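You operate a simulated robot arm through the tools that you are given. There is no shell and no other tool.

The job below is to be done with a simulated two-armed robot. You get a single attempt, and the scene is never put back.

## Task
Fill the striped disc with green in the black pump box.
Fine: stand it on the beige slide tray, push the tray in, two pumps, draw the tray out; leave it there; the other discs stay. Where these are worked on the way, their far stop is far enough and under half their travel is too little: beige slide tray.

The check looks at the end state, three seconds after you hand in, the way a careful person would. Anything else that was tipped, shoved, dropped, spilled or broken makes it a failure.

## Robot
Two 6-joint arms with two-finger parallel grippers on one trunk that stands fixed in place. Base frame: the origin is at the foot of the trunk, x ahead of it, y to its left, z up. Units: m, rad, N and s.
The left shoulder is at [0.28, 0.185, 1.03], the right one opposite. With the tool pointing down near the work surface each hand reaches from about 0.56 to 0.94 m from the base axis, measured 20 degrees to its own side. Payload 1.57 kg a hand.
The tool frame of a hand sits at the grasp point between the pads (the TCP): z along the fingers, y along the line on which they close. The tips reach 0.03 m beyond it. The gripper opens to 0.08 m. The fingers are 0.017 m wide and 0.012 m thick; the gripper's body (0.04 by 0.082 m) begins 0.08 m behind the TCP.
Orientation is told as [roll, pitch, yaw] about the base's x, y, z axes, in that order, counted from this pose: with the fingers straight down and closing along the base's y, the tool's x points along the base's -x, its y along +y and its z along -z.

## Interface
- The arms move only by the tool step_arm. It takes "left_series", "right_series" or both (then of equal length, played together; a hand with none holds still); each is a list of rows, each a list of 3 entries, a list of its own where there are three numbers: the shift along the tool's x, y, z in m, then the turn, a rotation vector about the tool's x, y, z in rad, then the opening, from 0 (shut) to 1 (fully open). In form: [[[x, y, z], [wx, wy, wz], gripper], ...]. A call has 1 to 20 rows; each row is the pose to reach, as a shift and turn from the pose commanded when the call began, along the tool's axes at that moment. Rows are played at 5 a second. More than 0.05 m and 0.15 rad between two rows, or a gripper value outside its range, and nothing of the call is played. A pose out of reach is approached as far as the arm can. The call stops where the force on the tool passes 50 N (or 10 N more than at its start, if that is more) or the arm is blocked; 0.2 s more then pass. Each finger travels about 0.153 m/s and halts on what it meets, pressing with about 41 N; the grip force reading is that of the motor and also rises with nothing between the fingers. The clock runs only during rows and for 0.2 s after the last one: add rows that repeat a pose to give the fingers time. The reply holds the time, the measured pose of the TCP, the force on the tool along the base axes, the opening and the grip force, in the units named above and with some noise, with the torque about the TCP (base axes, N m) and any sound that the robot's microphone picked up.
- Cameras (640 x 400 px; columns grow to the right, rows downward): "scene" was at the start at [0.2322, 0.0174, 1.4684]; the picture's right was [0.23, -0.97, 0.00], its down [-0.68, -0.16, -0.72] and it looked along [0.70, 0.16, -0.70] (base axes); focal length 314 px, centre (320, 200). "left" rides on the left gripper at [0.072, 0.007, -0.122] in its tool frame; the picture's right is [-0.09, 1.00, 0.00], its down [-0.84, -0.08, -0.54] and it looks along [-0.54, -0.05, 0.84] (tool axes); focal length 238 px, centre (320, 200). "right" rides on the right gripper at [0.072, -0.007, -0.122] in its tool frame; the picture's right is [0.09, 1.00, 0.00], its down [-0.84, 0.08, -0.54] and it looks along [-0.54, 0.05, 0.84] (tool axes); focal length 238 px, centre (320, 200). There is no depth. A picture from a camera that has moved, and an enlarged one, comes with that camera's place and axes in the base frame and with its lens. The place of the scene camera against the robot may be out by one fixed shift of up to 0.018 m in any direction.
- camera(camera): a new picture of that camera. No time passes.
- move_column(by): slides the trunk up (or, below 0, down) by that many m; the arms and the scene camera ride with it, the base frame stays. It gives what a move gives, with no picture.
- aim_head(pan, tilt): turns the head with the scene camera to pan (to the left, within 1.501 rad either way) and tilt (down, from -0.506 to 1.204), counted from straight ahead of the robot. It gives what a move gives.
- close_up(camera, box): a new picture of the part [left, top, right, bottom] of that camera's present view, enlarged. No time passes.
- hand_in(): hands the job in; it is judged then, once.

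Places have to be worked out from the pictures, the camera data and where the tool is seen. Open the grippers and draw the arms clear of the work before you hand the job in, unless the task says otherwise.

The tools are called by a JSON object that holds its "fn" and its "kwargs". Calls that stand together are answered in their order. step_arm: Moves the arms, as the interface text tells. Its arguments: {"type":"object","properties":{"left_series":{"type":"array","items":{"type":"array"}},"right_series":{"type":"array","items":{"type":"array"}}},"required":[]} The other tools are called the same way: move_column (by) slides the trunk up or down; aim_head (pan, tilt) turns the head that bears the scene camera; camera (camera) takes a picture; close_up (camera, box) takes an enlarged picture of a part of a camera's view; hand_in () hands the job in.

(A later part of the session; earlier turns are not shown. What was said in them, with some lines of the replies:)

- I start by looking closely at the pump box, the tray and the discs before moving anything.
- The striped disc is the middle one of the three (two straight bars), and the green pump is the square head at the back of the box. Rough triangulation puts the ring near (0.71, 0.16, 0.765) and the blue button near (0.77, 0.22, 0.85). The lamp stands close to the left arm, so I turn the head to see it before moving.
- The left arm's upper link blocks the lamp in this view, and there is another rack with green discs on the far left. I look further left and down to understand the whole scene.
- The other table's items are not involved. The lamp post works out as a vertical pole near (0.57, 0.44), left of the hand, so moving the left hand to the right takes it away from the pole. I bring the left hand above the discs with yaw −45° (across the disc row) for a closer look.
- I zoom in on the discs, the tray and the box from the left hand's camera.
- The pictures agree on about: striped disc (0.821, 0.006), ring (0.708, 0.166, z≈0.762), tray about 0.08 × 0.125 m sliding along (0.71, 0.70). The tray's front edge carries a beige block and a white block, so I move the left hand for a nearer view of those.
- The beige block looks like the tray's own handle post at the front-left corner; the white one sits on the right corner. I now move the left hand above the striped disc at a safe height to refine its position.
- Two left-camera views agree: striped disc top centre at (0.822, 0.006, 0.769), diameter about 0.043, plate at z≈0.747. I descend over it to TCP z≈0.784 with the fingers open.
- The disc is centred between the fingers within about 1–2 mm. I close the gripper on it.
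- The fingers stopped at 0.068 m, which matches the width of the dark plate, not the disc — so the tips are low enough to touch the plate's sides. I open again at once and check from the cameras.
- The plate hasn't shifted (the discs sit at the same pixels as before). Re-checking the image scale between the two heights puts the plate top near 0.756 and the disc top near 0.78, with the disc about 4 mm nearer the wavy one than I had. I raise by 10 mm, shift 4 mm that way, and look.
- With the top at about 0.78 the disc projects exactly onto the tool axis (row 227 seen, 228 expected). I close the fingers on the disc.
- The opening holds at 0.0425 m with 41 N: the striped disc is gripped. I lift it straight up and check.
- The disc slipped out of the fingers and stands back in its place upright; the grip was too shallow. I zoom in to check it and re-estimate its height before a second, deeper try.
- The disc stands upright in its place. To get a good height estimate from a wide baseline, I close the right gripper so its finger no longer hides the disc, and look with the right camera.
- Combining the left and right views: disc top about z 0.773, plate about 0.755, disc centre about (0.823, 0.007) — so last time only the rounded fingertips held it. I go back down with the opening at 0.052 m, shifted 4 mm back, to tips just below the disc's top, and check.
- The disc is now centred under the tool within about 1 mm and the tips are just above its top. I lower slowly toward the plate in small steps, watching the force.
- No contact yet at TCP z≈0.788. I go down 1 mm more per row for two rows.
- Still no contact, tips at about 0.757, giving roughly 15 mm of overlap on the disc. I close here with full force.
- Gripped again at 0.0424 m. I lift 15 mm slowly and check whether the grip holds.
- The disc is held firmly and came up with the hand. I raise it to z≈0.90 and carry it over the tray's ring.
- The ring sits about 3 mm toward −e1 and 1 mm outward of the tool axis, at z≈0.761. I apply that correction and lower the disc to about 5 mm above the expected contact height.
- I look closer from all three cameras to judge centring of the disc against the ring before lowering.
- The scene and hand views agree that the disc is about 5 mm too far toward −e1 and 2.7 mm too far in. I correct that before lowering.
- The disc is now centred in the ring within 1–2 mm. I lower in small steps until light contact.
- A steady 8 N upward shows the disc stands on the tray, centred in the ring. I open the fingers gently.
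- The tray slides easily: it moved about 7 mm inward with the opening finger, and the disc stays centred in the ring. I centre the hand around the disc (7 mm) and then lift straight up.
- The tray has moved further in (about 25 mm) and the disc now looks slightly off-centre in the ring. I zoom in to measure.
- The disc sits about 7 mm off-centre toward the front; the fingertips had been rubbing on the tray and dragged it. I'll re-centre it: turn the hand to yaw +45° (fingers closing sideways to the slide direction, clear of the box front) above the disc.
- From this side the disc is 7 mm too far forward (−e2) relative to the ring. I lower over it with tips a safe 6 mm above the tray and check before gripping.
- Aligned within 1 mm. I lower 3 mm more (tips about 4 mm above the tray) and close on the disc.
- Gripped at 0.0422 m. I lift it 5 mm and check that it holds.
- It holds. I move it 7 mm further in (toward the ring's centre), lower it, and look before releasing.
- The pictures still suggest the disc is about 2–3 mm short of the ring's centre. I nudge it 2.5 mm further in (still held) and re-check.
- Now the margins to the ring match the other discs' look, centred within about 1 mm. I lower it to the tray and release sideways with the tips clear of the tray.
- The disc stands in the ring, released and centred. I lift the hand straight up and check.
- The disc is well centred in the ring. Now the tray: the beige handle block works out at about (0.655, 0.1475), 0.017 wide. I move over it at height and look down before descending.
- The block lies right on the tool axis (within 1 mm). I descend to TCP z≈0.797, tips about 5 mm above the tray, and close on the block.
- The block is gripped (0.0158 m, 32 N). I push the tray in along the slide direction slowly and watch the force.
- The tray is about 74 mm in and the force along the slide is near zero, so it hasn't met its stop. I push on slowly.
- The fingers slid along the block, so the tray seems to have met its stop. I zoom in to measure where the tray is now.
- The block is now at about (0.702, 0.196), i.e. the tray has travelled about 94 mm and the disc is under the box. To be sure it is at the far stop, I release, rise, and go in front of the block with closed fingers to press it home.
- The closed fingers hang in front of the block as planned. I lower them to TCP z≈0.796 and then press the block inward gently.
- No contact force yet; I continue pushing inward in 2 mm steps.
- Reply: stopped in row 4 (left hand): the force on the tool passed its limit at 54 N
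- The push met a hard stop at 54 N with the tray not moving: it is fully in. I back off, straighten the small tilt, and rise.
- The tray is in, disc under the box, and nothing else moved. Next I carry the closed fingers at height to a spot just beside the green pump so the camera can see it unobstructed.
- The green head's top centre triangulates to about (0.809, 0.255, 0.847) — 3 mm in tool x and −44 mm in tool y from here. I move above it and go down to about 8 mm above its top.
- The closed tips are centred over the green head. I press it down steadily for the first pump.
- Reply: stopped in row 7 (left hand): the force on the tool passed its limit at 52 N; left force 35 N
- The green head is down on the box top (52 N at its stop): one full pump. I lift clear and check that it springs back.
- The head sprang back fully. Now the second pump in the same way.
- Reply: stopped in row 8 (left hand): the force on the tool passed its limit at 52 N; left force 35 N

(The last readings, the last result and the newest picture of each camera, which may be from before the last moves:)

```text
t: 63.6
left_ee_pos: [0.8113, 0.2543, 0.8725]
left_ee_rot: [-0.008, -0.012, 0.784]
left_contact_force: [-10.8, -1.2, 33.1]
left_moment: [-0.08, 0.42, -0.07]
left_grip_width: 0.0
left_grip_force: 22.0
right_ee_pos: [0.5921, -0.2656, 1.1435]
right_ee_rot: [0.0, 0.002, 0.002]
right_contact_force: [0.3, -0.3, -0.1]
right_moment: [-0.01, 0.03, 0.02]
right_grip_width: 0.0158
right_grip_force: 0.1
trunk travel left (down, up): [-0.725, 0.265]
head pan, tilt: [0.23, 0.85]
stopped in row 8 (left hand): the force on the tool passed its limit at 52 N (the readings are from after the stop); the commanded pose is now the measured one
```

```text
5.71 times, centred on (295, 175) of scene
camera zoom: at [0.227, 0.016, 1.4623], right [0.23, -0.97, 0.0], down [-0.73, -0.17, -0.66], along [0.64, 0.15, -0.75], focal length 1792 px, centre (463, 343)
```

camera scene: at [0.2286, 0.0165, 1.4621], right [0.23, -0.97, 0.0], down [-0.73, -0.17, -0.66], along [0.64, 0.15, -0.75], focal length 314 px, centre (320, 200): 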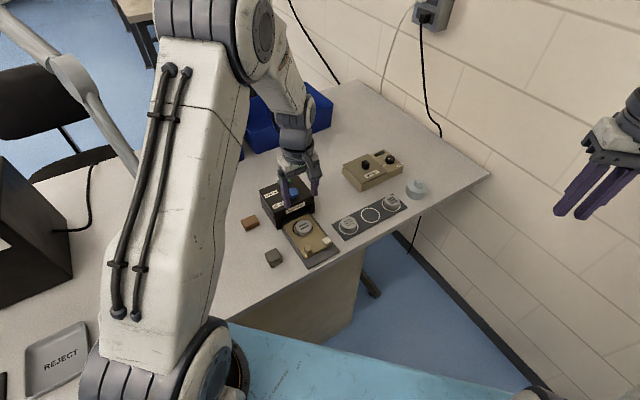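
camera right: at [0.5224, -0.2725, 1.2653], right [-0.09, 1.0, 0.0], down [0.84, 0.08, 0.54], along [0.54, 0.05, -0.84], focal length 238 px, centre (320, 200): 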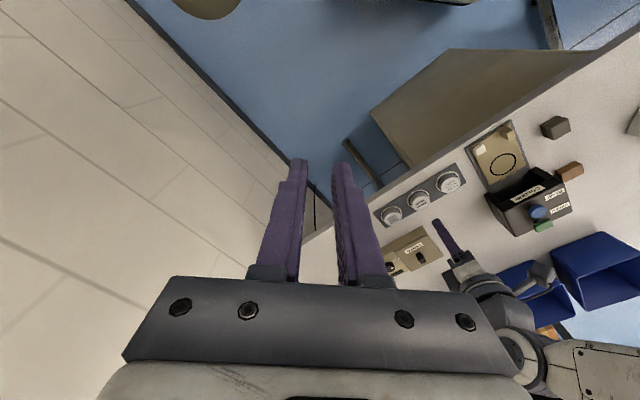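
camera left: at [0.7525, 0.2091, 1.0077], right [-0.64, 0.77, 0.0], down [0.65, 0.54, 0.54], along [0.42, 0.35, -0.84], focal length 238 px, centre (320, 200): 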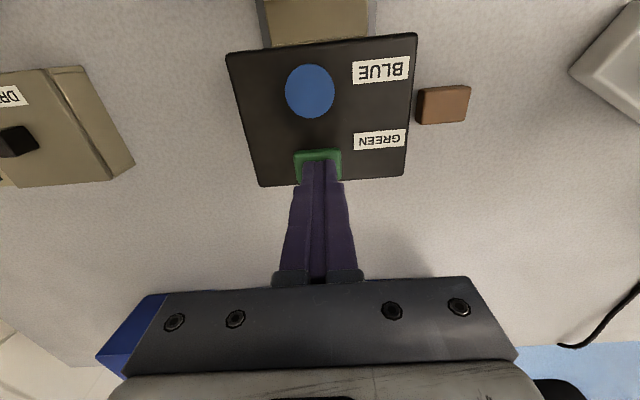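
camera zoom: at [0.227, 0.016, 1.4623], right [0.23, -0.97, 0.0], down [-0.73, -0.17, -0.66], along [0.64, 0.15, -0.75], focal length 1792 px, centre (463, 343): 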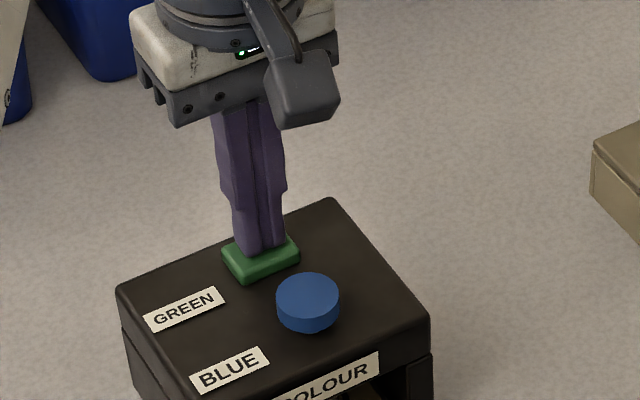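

The second full pump is done. I lift off, straighten, rise, and check the green head and the tray.

{"fn": "step_arm", "kwargs": {"left_series": [[[0, 0, -0.006], [-0.004, 0.006, 0], 0.0], [[0, 0, -0.016], [-0.008, 0.012, 0], 0.0], [[0, 0, -0.04], [-0.008, 0.012, 0], 0.0], [[0, 0, -0.07], [-0.008, 0.012, 0], 0.0], [[0, 0, -0.07], [-0.008, 0.012, 0], 0.0]]}}

{"fn": "camera", "kwargs": {"camera": "left"}}

{"fn": "close_up", "kwargs": {"camera": "scene", "box": [250, 150, 350, 250]}}

{"fn": "close_up", "kwargs": {"camera": "right", "box": [480, 140, 550, 200]}}

```text
t: 64.8
left_ee_pos: [0.8099, 0.2541, 0.9372]
left_ee_rot: [0.003, 0.004, 0.783]
left_contact_force: [0.1, 0.6, 0.4]
left_moment: [0.01, -0.03, -0.01]
left_grip_width: 0.0
left_grip_force: 21.6
right_ee_pos: [0.5936, -0.2651, 1.1427]
right_ee_rot: [0.001, 0.001, 0.002]
right_contact_force: [0.0, -0.3, -0.8]
right_moment: [0.01, 0.03, -0.02]
right_grip_width: 0.0161
right_grip_force: 0.1
trunk travel left (down, up): [-0.725, 0.265]
head pan, tilt: [0.23, 0.85]
```

```text
taken
camera left: at [0.7546, 0.2086, 1.0587], right [-0.64, 0.77, 0.0], down [0.65, 0.54, 0.54], along [0.41, 0.35, -0.84], focal length 238 px, centre (320, 200)
```

left: 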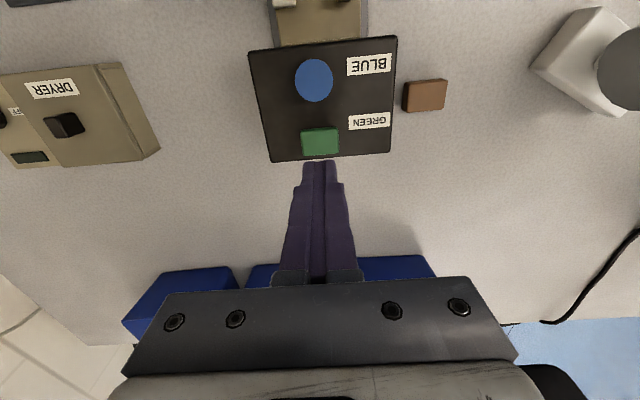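

```text
4.00 times, centred on (300, 200) of scene
camera zoom: at [0.2284, 0.0165, 1.4621], right [0.23, -0.97, 0.0], down [-0.73, -0.17, -0.66], along [0.64, 0.15, -0.75], focal length 1254 px, centre (400, 200)
```

zoom: 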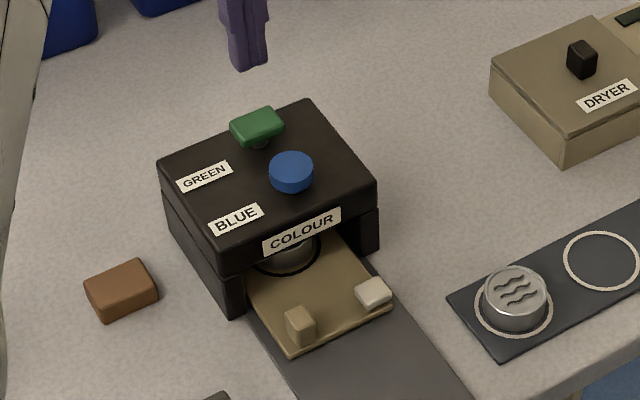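

```text
6.67 times, centred on (515, 170) of right
camera zoom: at [0.5227, -0.2718, 1.2653], right [-0.09, 1.0, 0.0], down [0.84, 0.08, 0.54], along [0.54, 0.05, -0.84], focal length 1589 px, centre (-980, 400)
```

zoom: 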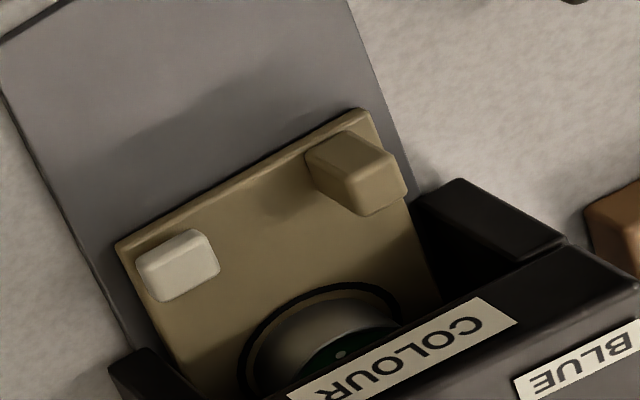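

The disc's top is now visibly green inside the box. I go back above the beige block, opening the fingers, to draw the tray out.

{"fn": "step_arm", "kwargs": {"left_series": [[[0.0295, 0.0088, 0], [0.003, -0.004, 0], 0.2], [[0.059, 0.0176, 0], [0.003, -0.004, 0], 0.4], [[0.0884, 0.0264, 0], [0.003, -0.004, 0], 0.58], [[0.1179, 0.0352, 0], [0.003, -0.004, 0], 0.58], [[0.1179, 0.0352, 0.03], [0.003, -0.004, 0], 0.58], [[0.1179, 0.0352, 0.06], [0.003, -0.004, 0], 0.58], [[0.1179, 0.0352, 0.09], [0.003, -0.004, 0], 0.58], [[0.1179, 0.0352, 0.09], [0.003, -0.004, 0], 0.58]]}}

{"fn": "close_up", "kwargs": {"camera": "left", "box": [220, 60, 420, 260]}}

{"fn": "close_up", "kwargs": {"camera": "scene", "box": [270, 185, 350, 265]}}

```text
t: 66.6
left_ee_pos: [0.7039, 0.1948, 0.8475]
left_ee_rot: [0.0, -0.001, 0.783]
left_contact_force: [-1.1, 0.1, 0.2]
left_moment: [0.01, 0.02, 0.01]
left_grip_width: 0.0461
left_grip_force: 0.1
right_ee_pos: [0.5939, -0.2653, 1.1432]
right_ee_rot: [0.001, -0.001, 0.002]
right_contact_force: [0.2, 0.6, 0.1]
right_moment: [0.02, 0.01, 0.0]
right_grip_width: 0.0159
right_grip_force: 0.0
trunk travel left (down, up): [-0.725, 0.265]
head pan, tilt: [0.23, 0.85]
```

```text
2.00 times, centred on (320, 160) of left
camera zoom: at [0.6473, 0.1487, 0.969], right [-0.64, 0.77, 0.0], down [0.65, 0.54, 0.54], along [0.42, 0.35, -0.84], focal length 477 px, centre (320, 280)
```

zoom: 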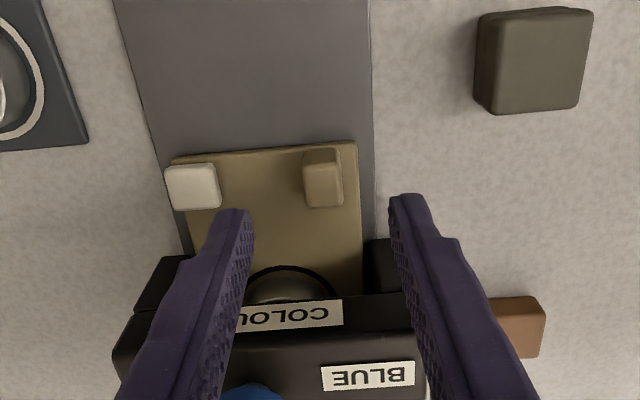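

```text
5.00 times, centred on (310, 225) of scene
camera zoom: at [0.2287, 0.0165, 1.462], right [0.23, -0.97, 0.0], down [-0.73, -0.17, -0.66], along [0.64, 0.15, -0.75], focal length 1568 px, centre (370, 75)
```

zoom: 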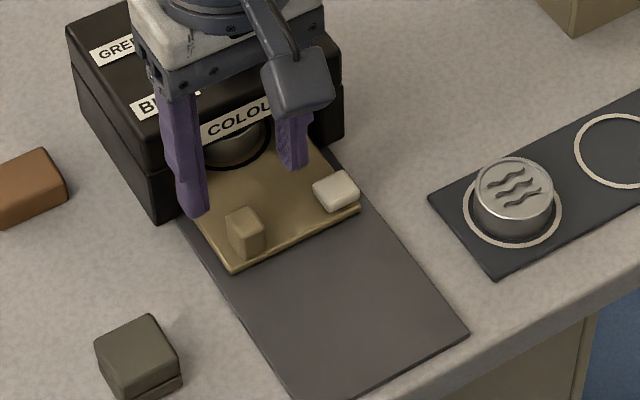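

The block is 2 mm to the side of the tool axis. I correct that, descend to TCP z≈0.797 and grip the block.

{"fn": "step_arm", "kwargs": {"left_series": [[[-0.001, 0.0017, 0.015], [0, 0, 0], 0.58], [[-0.001, 0.0017, 0.03], [0, 0, 0], 0.58], [[-0.001, 0.0017, 0.043], [0, 0, 0], 0.58], [[-0.001, 0.0017, 0.05], [0, 0, 0], 0.58], [[-0.001, 0.0017, 0.05], [0, 0, 0], 0.4], [[-0.001, 0.0017, 0.05], [0, 0, 0], 0.2], [[-0.001, 0.0017, 0.05], [0, 0, 0], 0.0], [[-0.001, 0.0017, 0.05], [0, 0, 0], 0.0]]}}

{"fn": "close_up", "kwargs": {"camera": "left", "box": [220, 60, 420, 260]}}

```text
t: 68.4
left_ee_pos: [0.7039, 0.1976, 0.7982]
left_ee_rot: [0.0, -0.002, 0.781]
left_contact_force: [12.0, -19.5, -7.3]
left_moment: [0.08, -0.54, 0.2]
left_grip_width: 0.0161
left_grip_force: 31.2
right_ee_pos: [0.5931, -0.2674, 1.1425]
right_ee_rot: [-0.001, 0.001, 0.0]
right_contact_force: [-0.6, 0.3, -0.3]
right_moment: [-0.02, -0.01, -0.03]
right_grip_width: 0.0158
right_grip_force: 0.0
trunk travel left (down, up): [-0.725, 0.265]
head pan, tilt: [0.23, 0.85]
```

```text
2.00 times, centred on (320, 160) of left
camera zoom: at [0.6469, 0.1505, 0.92], right [-0.64, 0.77, 0.0], down [0.65, 0.53, 0.55], along [0.42, 0.35, -0.84], focal length 477 px, centre (320, 280)
```

zoom: 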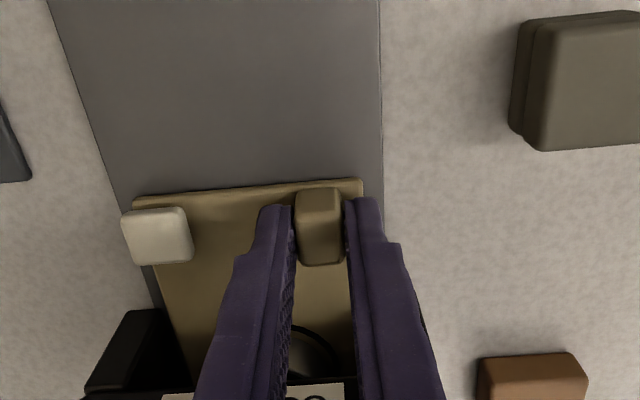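

Gripped (0.0161 m), but a 22 N sideways force shows the hand is a bit too far to −e1. I relieve that by 2 mm and then draw the tray out slowly.

{"fn": "step_arm", "kwargs": {"left_series": [[[0, -0.001, 0], [0, 0, 0], 0.0], [[0, -0.002, 0], [0, 0, 0], 0.0], [[0, -0.002, 0], [0, 0, 0], 0.0]]}}

```text
t: 69.2
left_ee_pos: [0.7047, 0.1962, 0.7988]
left_ee_rot: [-0.002, -0.002, 0.784]
left_contact_force: [12.2, -12.8, 0.1]
left_moment: [0.19, -0.52, 0.03]
left_grip_width: 0.0159
left_grip_force: 32.0
right_ee_pos: [0.5942, -0.2657, 1.1436]
right_ee_rot: [0.001, 0.0, 0.001]
right_contact_force: [-0.3, 1.2, -0.2]
right_moment: [0.03, -0.02, 0.01]
right_grip_width: 0.016
right_grip_force: 0.1
trunk travel left (down, up): [-0.725, 0.265]
head pan, tilt: [0.23, 0.85]
```

{"fn": "step_arm", "kwargs": {"left_series": [[[0, -0.001, 0], [0, 0, 0], 0.0], [[0, -0.002, 0], [0, 0, 0], 0.0], [[0, -0.002, 0], [0, 0, 0], 0.0]]}}

```text
t: 70.0
left_ee_pos: [0.7029, 0.196, 0.798]
left_ee_rot: [0.001, 0.001, 0.784]
left_contact_force: [1.3, -0.6, 20.5]
left_moment: [0.41, -0.54, 0.05]
left_grip_width: 0.0158
left_grip_force: 31.5
right_ee_pos: [0.5918, -0.2647, 1.1437]
right_ee_rot: [0.0, 0.002, 0.001]
right_contact_force: [0.1, 0.8, -0.4]
right_moment: [-0.02, -0.03, 0.0]
right_grip_width: 0.0164
right_grip_force: 0.1
trunk travel left (down, up): [-0.725, 0.265]
head pan, tilt: [0.23, 0.85]
```

Sideways force is gone. I now draw the tray out slowly along the slide.

{"fn": "step_arm", "kwargs": {"left_series": [[[0.004, 0, -0.001], [0, 0, 0], 0.0], [[0.01, 0, -0.001], [0, 0, 0], 0.0], [[0.016, 0, -0.001], [0, 0, 0], 0.0], [[0.022, 0, -0.001], [0, 0, 0], 0.0], [[0.028, 0, -0.001], [0, 0, 0], 0.0], [[0.034, 0, -0.001], [0, 0, 0], 0.0], [[0.04, 0, -0.001], [0, 0, 0], 0.0], [[0.04, 0, -0.001], [0, 0, 0], 0.0]]}}

{"fn": "close_up", "kwargs": {"camera": "left", "box": [220, 60, 420, 290]}}

{"fn": "close_up", "kwargs": {"camera": "scene", "box": [270, 185, 350, 265]}}

```text
t: 71.8
left_ee_pos: [0.6742, 0.1675, 0.7996]
left_ee_rot: [0.002, 0.0, 0.783]
left_contact_force: [-6.6, 5.5, 4.9]
left_moment: [0.02, 0.05, 0.08]
left_grip_width: 0.0159
left_grip_force: 31.4
right_ee_pos: [0.5932, -0.2655, 1.1422]
right_ee_rot: [-0.001, 0.0, 0.003]
right_contact_force: [-0.1, -0.6, -0.5]
right_moment: [0.0, -0.03, -0.01]
right_grip_width: 0.0162
right_grip_force: 0.1
trunk travel left (down, up): [-0.725, 0.265]
head pan, tilt: [0.23, 0.85]
```

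```text
1.74 times, centred on (320, 175) of left
camera zoom: at [0.6187, 0.1211, 0.9204], right [-0.64, 0.77, 0.0], down [0.65, 0.54, 0.54], along [0.41, 0.35, -0.84], focal length 414 px, centre (320, 244)
```

zoom: 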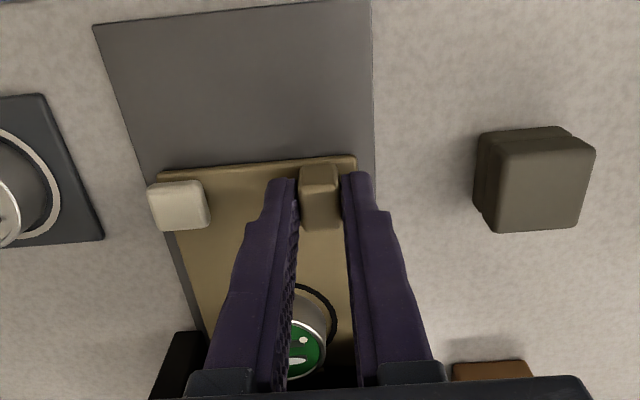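

```text
5.00 times, centred on (310, 225) of scene
camera zoom: at [0.2281, 0.0166, 1.4621], right [0.23, -0.97, 0.0], down [-0.73, -0.17, -0.66], along [0.64, 0.15, -0.75], focal length 1568 px, centre (370, 75)
```

zoom: 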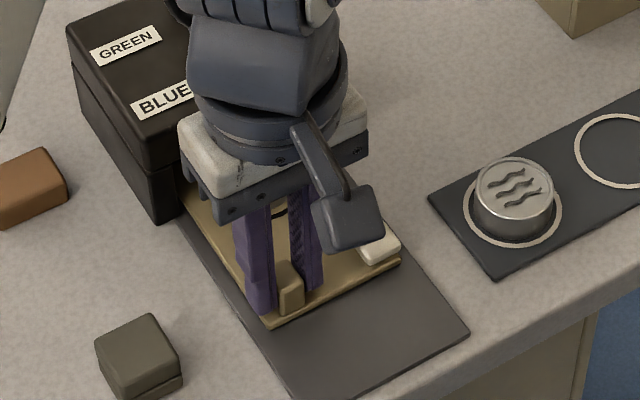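

The tray follows and the disc is green and still in its ring. I draw it further out.

{"fn": "step_arm", "kwargs": {"left_series": [[[0.006, 0, 0], [0, 0, 0], 0.0], [[0.012, 0, 0], [0, 0, 0], 0.0], [[0.018, 0, 0], [0, 0, 0], 0.0], [[0.024, 0, 0], [0, 0, 0], 0.0], [[0.03, 0, 0], [0, 0, 0], 0.0], [[0.036, 0, 0], [0, 0, 0], 0.0], [[0.042, 0, 0], [0, 0, 0], 0.0], [[0.046, 0, 0], [0, 0, 0], 0.0], [[0.046, 0, 0], [0, 0, 0], 0.0]]}}

{"fn": "camera", "kwargs": {"camera": "left"}}

{"fn": "close_up", "kwargs": {"camera": "scene", "box": [270, 185, 350, 275]}}

```text
t: 73.8
left_ee_pos: [0.6424, 0.1342, 0.7985]
left_ee_rot: [0.0, 0.001, 0.784]
left_contact_force: [-14.4, 13.4, 8.1]
left_moment: [0.55, -0.19, 0.14]
left_grip_width: 0.0156
left_grip_force: 31.2
right_ee_pos: [0.5927, -0.2655, 1.1443]
right_ee_rot: [0.0, 0.001, 0.001]
right_contact_force: [-0.3, 0.5, 0.5]
right_moment: [-0.02, 0.0, 0.02]
right_grip_width: 0.0156
right_grip_force: 0.1
trunk travel left (down, up): [-0.725, 0.265]
head pan, tilt: [0.23, 0.85]
```

```text
taken
camera left: at [0.5861, 0.0886, 0.9203], right [-0.64, 0.77, 0.0], down [0.65, 0.54, 0.54], along [0.42, 0.35, -0.84], focal length 238 px, centre (320, 200)
```

left: 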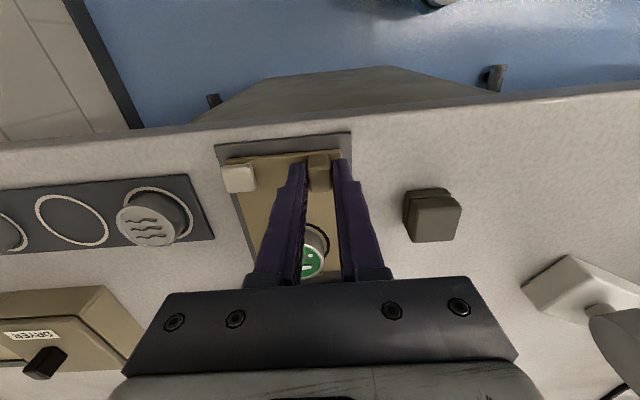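

```text
4.44 times, centred on (310, 230) of scene
camera zoom: at [0.2276, 0.017, 1.4622], right [0.23, -0.97, 0.0], down [-0.73, -0.17, -0.66], along [0.64, 0.15, -0.75], focal length 1394 px, centre (364, 67)
```

zoom: 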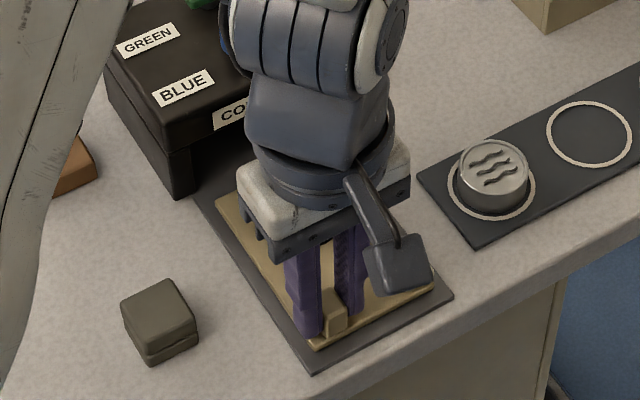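

Nearly out; a sideways force has built up, so I ease 2.5 mm sideways and pull the last centimetre in small steps to the stop.

{"fn": "step_arm", "kwargs": {"left_series": [[[0, 0.0012, 0], [0, 0, 0], 0.0], [[0, 0.0025, 0], [0, 0, 0], 0.0], [[0.003, 0.0025, 0], [0, 0, 0], 0.0], [[0.006, 0.0025, 0], [0, 0, 0], 0.0], [[0.009, 0.0025, 0], [0, 0, 0], 0.0], [[0.009, 0.0025, 0], [0, 0, 0], 0.0]]}}

{"fn": "camera", "kwargs": {"camera": "left"}}

{"fn": "close_up", "kwargs": {"camera": "left", "box": [200, 110, 400, 290]}}

```text
t: 75.2
left_ee_pos: [0.6367, 0.1291, 0.7987]
left_ee_rot: [-0.003, -0.005, 0.783]
left_contact_force: [7.1, -4.2, -6.1]
left_moment: [0.22, -0.12, 0.19]
left_grip_width: 0.0159
left_grip_force: 31.3
right_ee_pos: [0.5947, -0.2668, 1.142]
right_ee_rot: [0.0, -0.001, 0.0]
right_contact_force: [0.4, -0.4, -0.3]
right_moment: [-0.02, 0.0, 0.0]
right_grip_width: 0.0161
right_grip_force: 0.0
trunk travel left (down, up): [-0.725, 0.265]
head pan, tilt: [0.23, 0.85]
```

```text
taken
camera left: at [0.5796, 0.0834, 0.9199], right [-0.64, 0.77, 0.0], down [0.65, 0.54, 0.55], along [0.42, 0.34, -0.84], focal length 238 px, centre (320, 200)
```

left: 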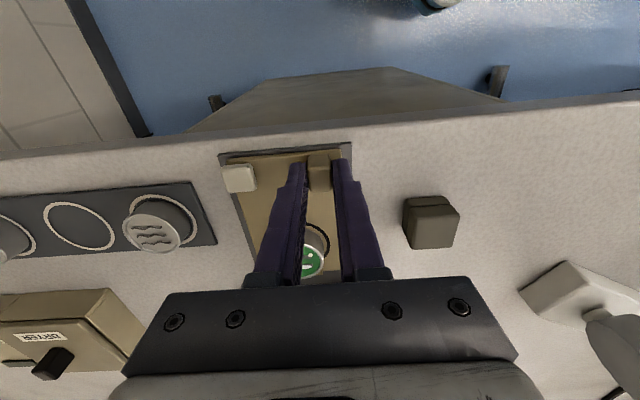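

```text
2.22 times, centred on (300, 200) of left
camera zoom: at [0.5796, 0.0834, 0.9199], right [-0.64, 0.77, 0.0], down [0.65, 0.54, 0.55], along [0.42, 0.34, -0.84], focal length 530 px, centre (364, 200)
```

zoom: 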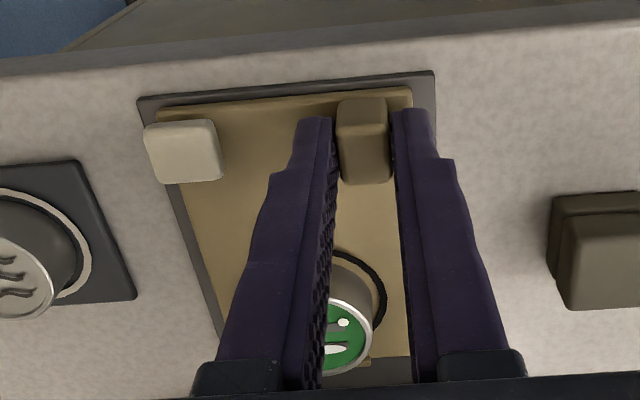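

The tray is practically back at its starting place. I pull a few millimetres more to feel the outer stop.

{"fn": "step_arm", "kwargs": {"left_series": [[[0.002, 0, 0], [0, 0, 0], 0.0], [[0.004, 0, 0], [0, 0, 0], 0.0], [[0.006, 0, 0], [0, 0, 0], 0.0], [[0.006, 0, 0], [0, 0, 0], 0.0]]}}

{"fn": "close_up", "kwargs": {"camera": "left", "box": [200, 110, 400, 290]}}

```text
t: 76.2
left_ee_pos: [0.6329, 0.1254, 0.7981]
left_ee_rot: [-0.002, -0.002, 0.785]
left_contact_force: [20.2, 16.3, 3.0]
left_moment: [0.36, -0.07, 0.07]
left_grip_width: 0.0159
left_grip_force: 31.0
right_ee_pos: [0.5934, -0.2646, 1.1434]
right_ee_rot: [0.0, 0.001, 0.0]
right_contact_force: [-0.3, 0.1, 0.1]
right_moment: [0.0, 0.0, 0.02]
right_grip_width: 0.0162
right_grip_force: 0.0
trunk travel left (down, up): [-0.725, 0.265]
head pan, tilt: [0.23, 0.85]
```

```text
2.22 times, centred on (300, 200) of left
camera zoom: at [0.5763, 0.0799, 0.9205], right [-0.64, 0.77, 0.0], down [0.64, 0.54, 0.54], along [0.42, 0.35, -0.84], focal length 530 px, centre (364, 200)
```

zoom: 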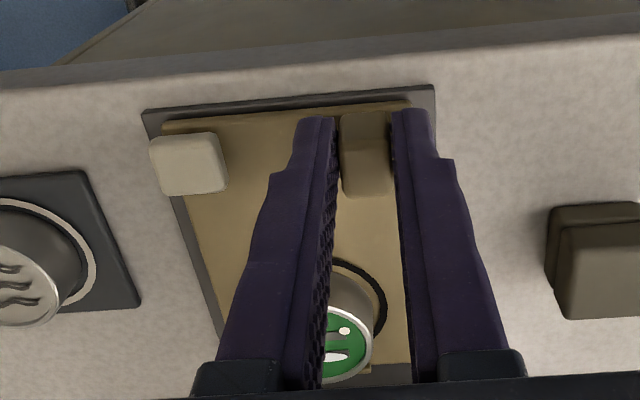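

26 N along the slide: the tray is at its outer stop. I ease the tension, open the fingers, and lift straight up.

{"fn": "step_arm", "kwargs": {"left_series": [[[-0.0015, 0, 0], [0, 0, 0], 0.0], [[-0.002, 0, 0], [0, 0, 0], 0.0], [[-0.002, 0, 0], [0, 0, 0], 0.3], [[-0.002, 0, 0], [0, 0, 0], 0.5], [[-0.002, 0, -0.008], [0, 0, 0], 0.5], [[-0.002, 0, -0.03], [0, 0, 0], 0.5], [[-0.002, 0, -0.07], [0, 0, 0], 0.5], [[-0.002, 0, -0.11], [0, 0, 0], 0.5], [[-0.002, 0, -0.15], [0, 0, 0], 0.5], [[-0.002, 0, -0.15], [0, 0, 0], 0.5]]}}

{"fn": "camera", "kwargs": {"camera": "left"}}

{"fn": "close_up", "kwargs": {"camera": "left", "box": [230, 100, 410, 240]}}

{"fn": "close_up", "kwargs": {"camera": "right", "box": [450, 100, 570, 210]}}

{"fn": "close_up", "kwargs": {"camera": "scene", "box": [250, 165, 350, 275]}}

```text
t: 78.4
left_ee_pos: [0.634, 0.1264, 0.9492]
left_ee_rot: [0.002, 0.002, 0.784]
left_contact_force: [-0.5, -0.4, 0.2]
left_moment: [0.0, -0.01, -0.03]
left_grip_width: 0.0399
left_grip_force: 0.0
right_ee_pos: [0.5932, -0.2656, 1.1434]
right_ee_rot: [0.002, 0.0, 0.002]
right_contact_force: [0.1, -0.8, -0.6]
right_moment: [0.01, -0.01, -0.03]
right_grip_width: 0.0161
right_grip_force: 0.1
trunk travel left (down, up): [-0.725, 0.265]
head pan, tilt: [0.23, 0.85]
```

```text
taken
camera left: at [0.5779, 0.0794, 1.0714], right [-0.64, 0.77, 0.0], down [0.65, 0.54, 0.54], along [0.42, 0.35, -0.84], focal length 238 px, centre (320, 200)
```

left: 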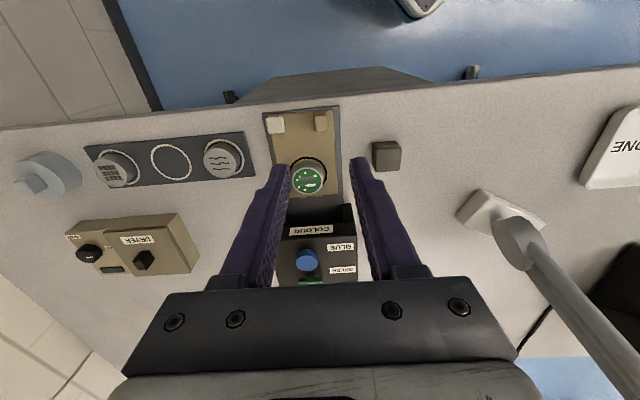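

```text
2.86 times, centred on (320, 170) of left
camera zoom: at [0.5779, 0.0794, 1.0714], right [-0.64, 0.77, 0.0], down [0.65, 0.54, 0.54], along [0.42, 0.35, -0.84], focal length 681 px, centre (320, 286)
```

zoom: 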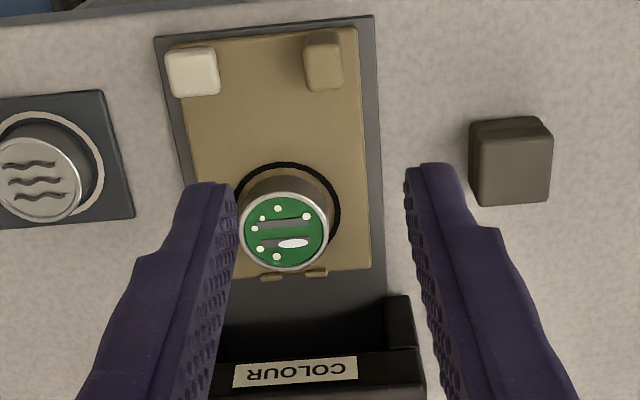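

```text
3.64 times, centred on (510, 155) of right
camera zoom: at [0.5226, -0.2717, 1.2653], right [-0.09, 1.0, 0.0], down [0.84, 0.08, 0.54], along [0.54, 0.05, -0.84], focal length 867 px, centre (-371, 364)
```

zoom: 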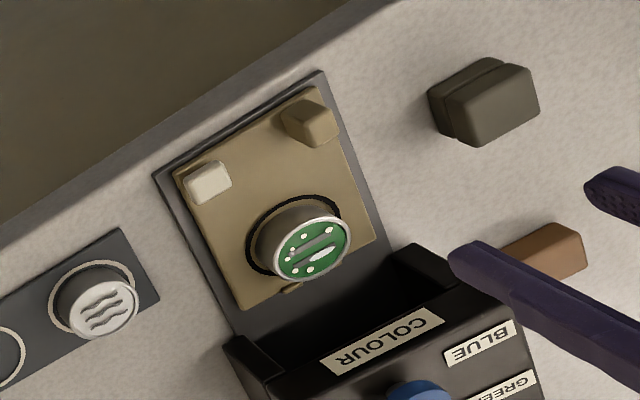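

```text
3.64 times, centred on (300, 220) of scene
camera zoom: at [0.2283, 0.0166, 1.4621], right [0.23, -0.97, 0.0], down [-0.73, -0.17, -0.66], along [0.64, 0.15, -0.75], focal length 1140 px, centre (393, 127)
```

zoom: 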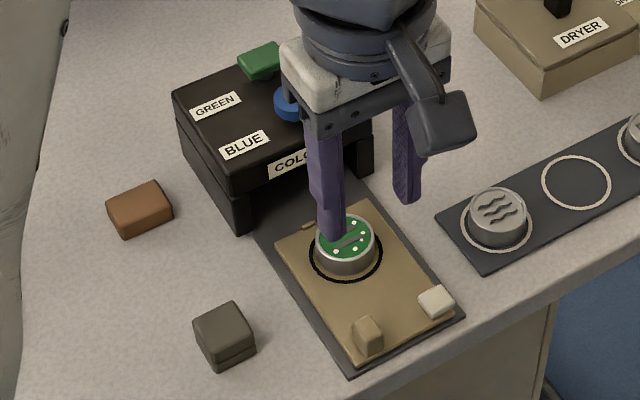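

The tray is out with the green disc standing in the ring. I look closely at the filling and compare it with the sample green discs seen earlier.

{"fn": "close_up", "kwargs": {"camera": "left", "box": [290, 150, 330, 190]}}

{"fn": "close_up", "kwargs": {"camera": "right", "box": [485, 145, 525, 185]}}

```text
10.00 times, centred on (310, 170) of left
camera zoom: at [0.5779, 0.0794, 1.0714], right [-0.64, 0.77, 0.0], down [0.65, 0.54, 0.54], along [0.42, 0.35, -0.84], focal length 2384 px, centre (420, 500)
```

zoom: 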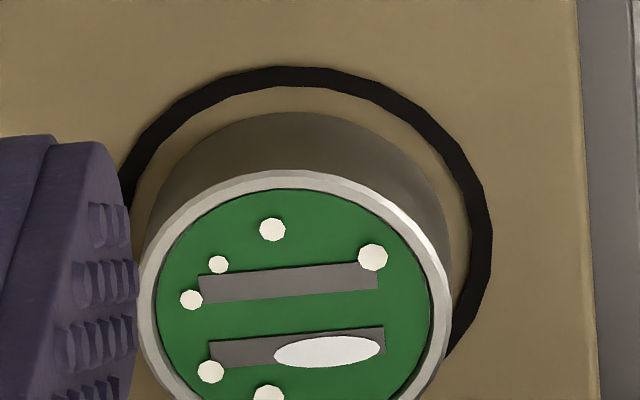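

```text
10.00 times, centred on (505, 165) of right
camera zoom: at [0.5226, -0.2717, 1.2653], right [-0.09, 1.0, 0.0], down [0.84, 0.08, 0.54], along [0.54, 0.05, -0.84], focal length 2384 px, centre (-1530, 550)
```

zoom: 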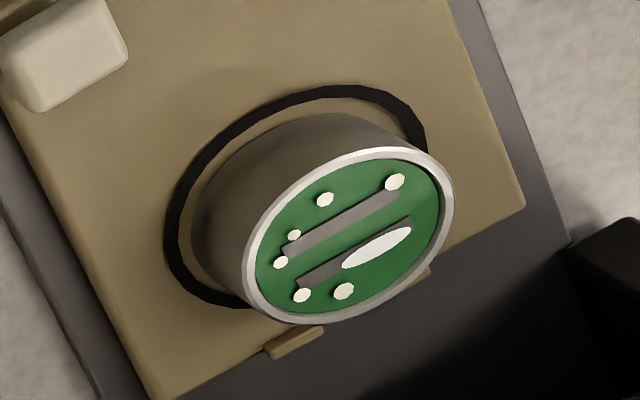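

The striped disc is evenly filled with green up to the rim, bars still visible. Now I draw the left arm up and back to about its starting area and open both grippers.

{"fn": "step_arm", "kwargs": {"left_series": [[[0, 0, -0.045], [0, 0, 0], 0.5], [[0, 0, -0.09], [0, 0, 0], 0.5], [[0, 0, -0.135], [0, 0, 0], 0.7], [[0, 0, -0.18], [0, 0, 0], 1.0], [[0, 0, -0.2], [0, 0, 0], 1.0], [[-0.0047, 0.022, -0.21], [0, 0, 0.131], 1.0], [[-0.0094, 0.044, -0.22], [0, 0, 0.262], 1.0], [[-0.014, 0.066, -0.23], [0, 0, 0.393], 1.0], [[-0.0187, 0.088, -0.24], [0, 0, 0.524], 1.0], [[-0.0234, 0.11, -0.245], [0, 0, 0.655], 1.0], [[-0.0281, 0.1326, -0.25], [0, 0, 0.785], 1.0], [[-0.0281, 0.1326, -0.25], [0, 0, 0.785], 1.0]], "right_series": [[[0, 0, 0], [0, 0, 0], 0.3], [[0, 0, 0], [0, 0, 0], 0.5], [[0, 0, 0], [0, 0, 0], 0.7], [[0, 0, 0], [0, 0, 0], 1.0], [[0, 0, 0], [0, 0, 0], 1.0], [[0, 0, 0], [0, 0, 0], 1.0], [[0, 0, 0], [0, 0, 0], 1.0], [[0, 0, 0], [0, 0, 0], 1.0], [[0, 0, 0], [0, 0, 0], 1.0], [[0, 0, 0], [0, 0, 0], 1.0], [[0, 0, 0], [0, 0, 0], 1.0], [[0, 0, 0], [0, 0, 0], 1.0]]}}

{"fn": "camera", "kwargs": {"camera": "scene"}}

{"fn": "close_up", "kwargs": {"camera": "scene", "box": [230, 150, 440, 290]}}

{"fn": "camera", "kwargs": {"camera": "left"}}

```text
t: 81.0
left_ee_pos: [0.5571, 0.2402, 1.1969]
left_ee_rot: [0.002, -0.001, -0.002]
left_contact_force: [-0.3, -0.1, -0.5]
left_moment: [0.02, -0.01, -0.04]
left_grip_width: 0.0799
left_grip_force: 0.0
right_ee_pos: [0.5928, -0.2652, 1.1435]
right_ee_rot: [-0.001, 0.0, 0.001]
right_contact_force: [0.3, 0.1, 0.4]
right_moment: [0.02, 0.02, -0.03]
right_grip_width: 0.0798
right_grip_force: 0.0
trunk travel left (down, up): [-0.725, 0.265]
head pan, tilt: [0.23, 0.85]
```

```text
taken
camera scene: at [0.2284, 0.0167, 1.4621], right [0.23, -0.97, 0.0], down [-0.73, -0.17, -0.66], along [0.64, 0.15, -0.75], focal length 314 px, centre (320, 200)
```

scene: 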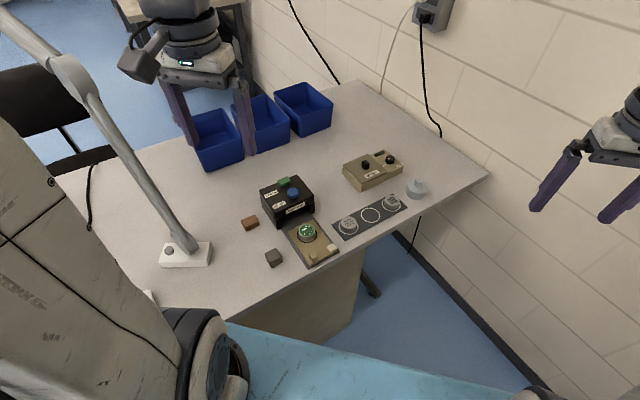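

```text
2.86 times, centred on (335, 220) of scene
camera zoom: at [0.2284, 0.0167, 1.4621], right [0.23, -0.97, 0.0], down [-0.73, -0.17, -0.66], along [0.64, 0.15, -0.75], focal length 896 px, centre (277, 143)
```

zoom: 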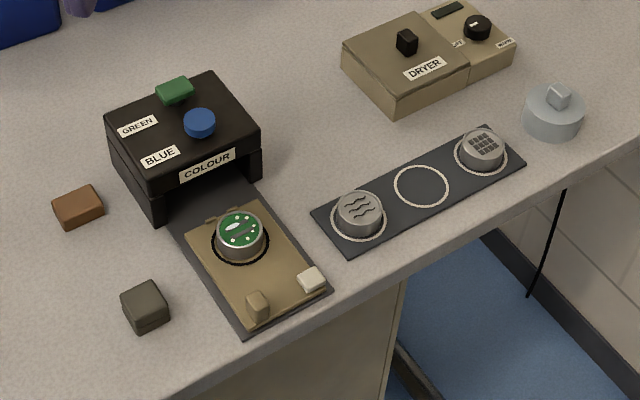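

```text
taken
camera left: at [0.4852, 0.2486, 1.3198], right [0.09, 1.0, 0.0], down [0.84, -0.08, 0.54], along [0.54, -0.05, -0.84], focal length 238 px, centre (320, 200)
```

left: 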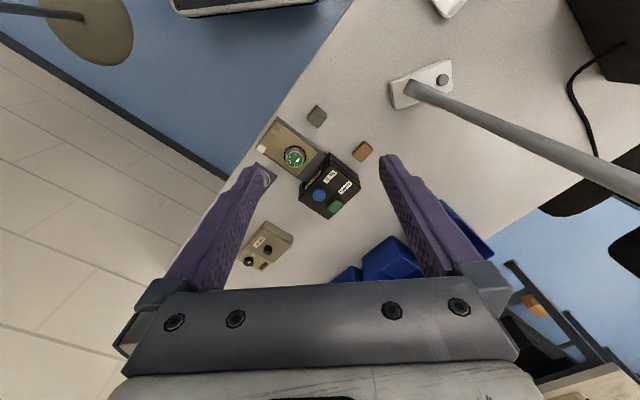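

The tray is drawn fully out with the green-filled striped disc standing in its ring. The wavy and grid discs, the box and the loose blocks are where they were, and both arms are clear with grippers open. I hand the job in.

{"fn": "hand_in", "kwargs": {}}

```text
The job is handed in.
```

I filled the striped disc with green and handed the job in. I don't have the check's result.

- **Disc:** it stands in the ring on the beige slide tray, filled with green over its whole top.
- **Pumps:** I gave the green head two full presses, each down to its stop, and it sprang back after both.
- **Tray:** I pushed it in to its hard stop before pumping. Afterwards I drew it out to its outer stop and left it there.
- **Everything else:** in the last pictures the wavy and grid discs, the pump box, the dryer and the loose blocks look unmoved. Both arms are clear with grippers open.

A few things didn't go cleanly along the way:

- **Holder plate:** on the first try the fingers closed on the disc holder plate's sides instead of the disc. I opened at once and saw no shift.
- **Slipped grip:** on the second try the disc slipped back into its place, upright.
- **Tray dragged:** when I first set the disc down, my fingertips dragged the tray inward and left the disc about 7 mm off centre. I picked it up again and centred it before pushing the tray in.
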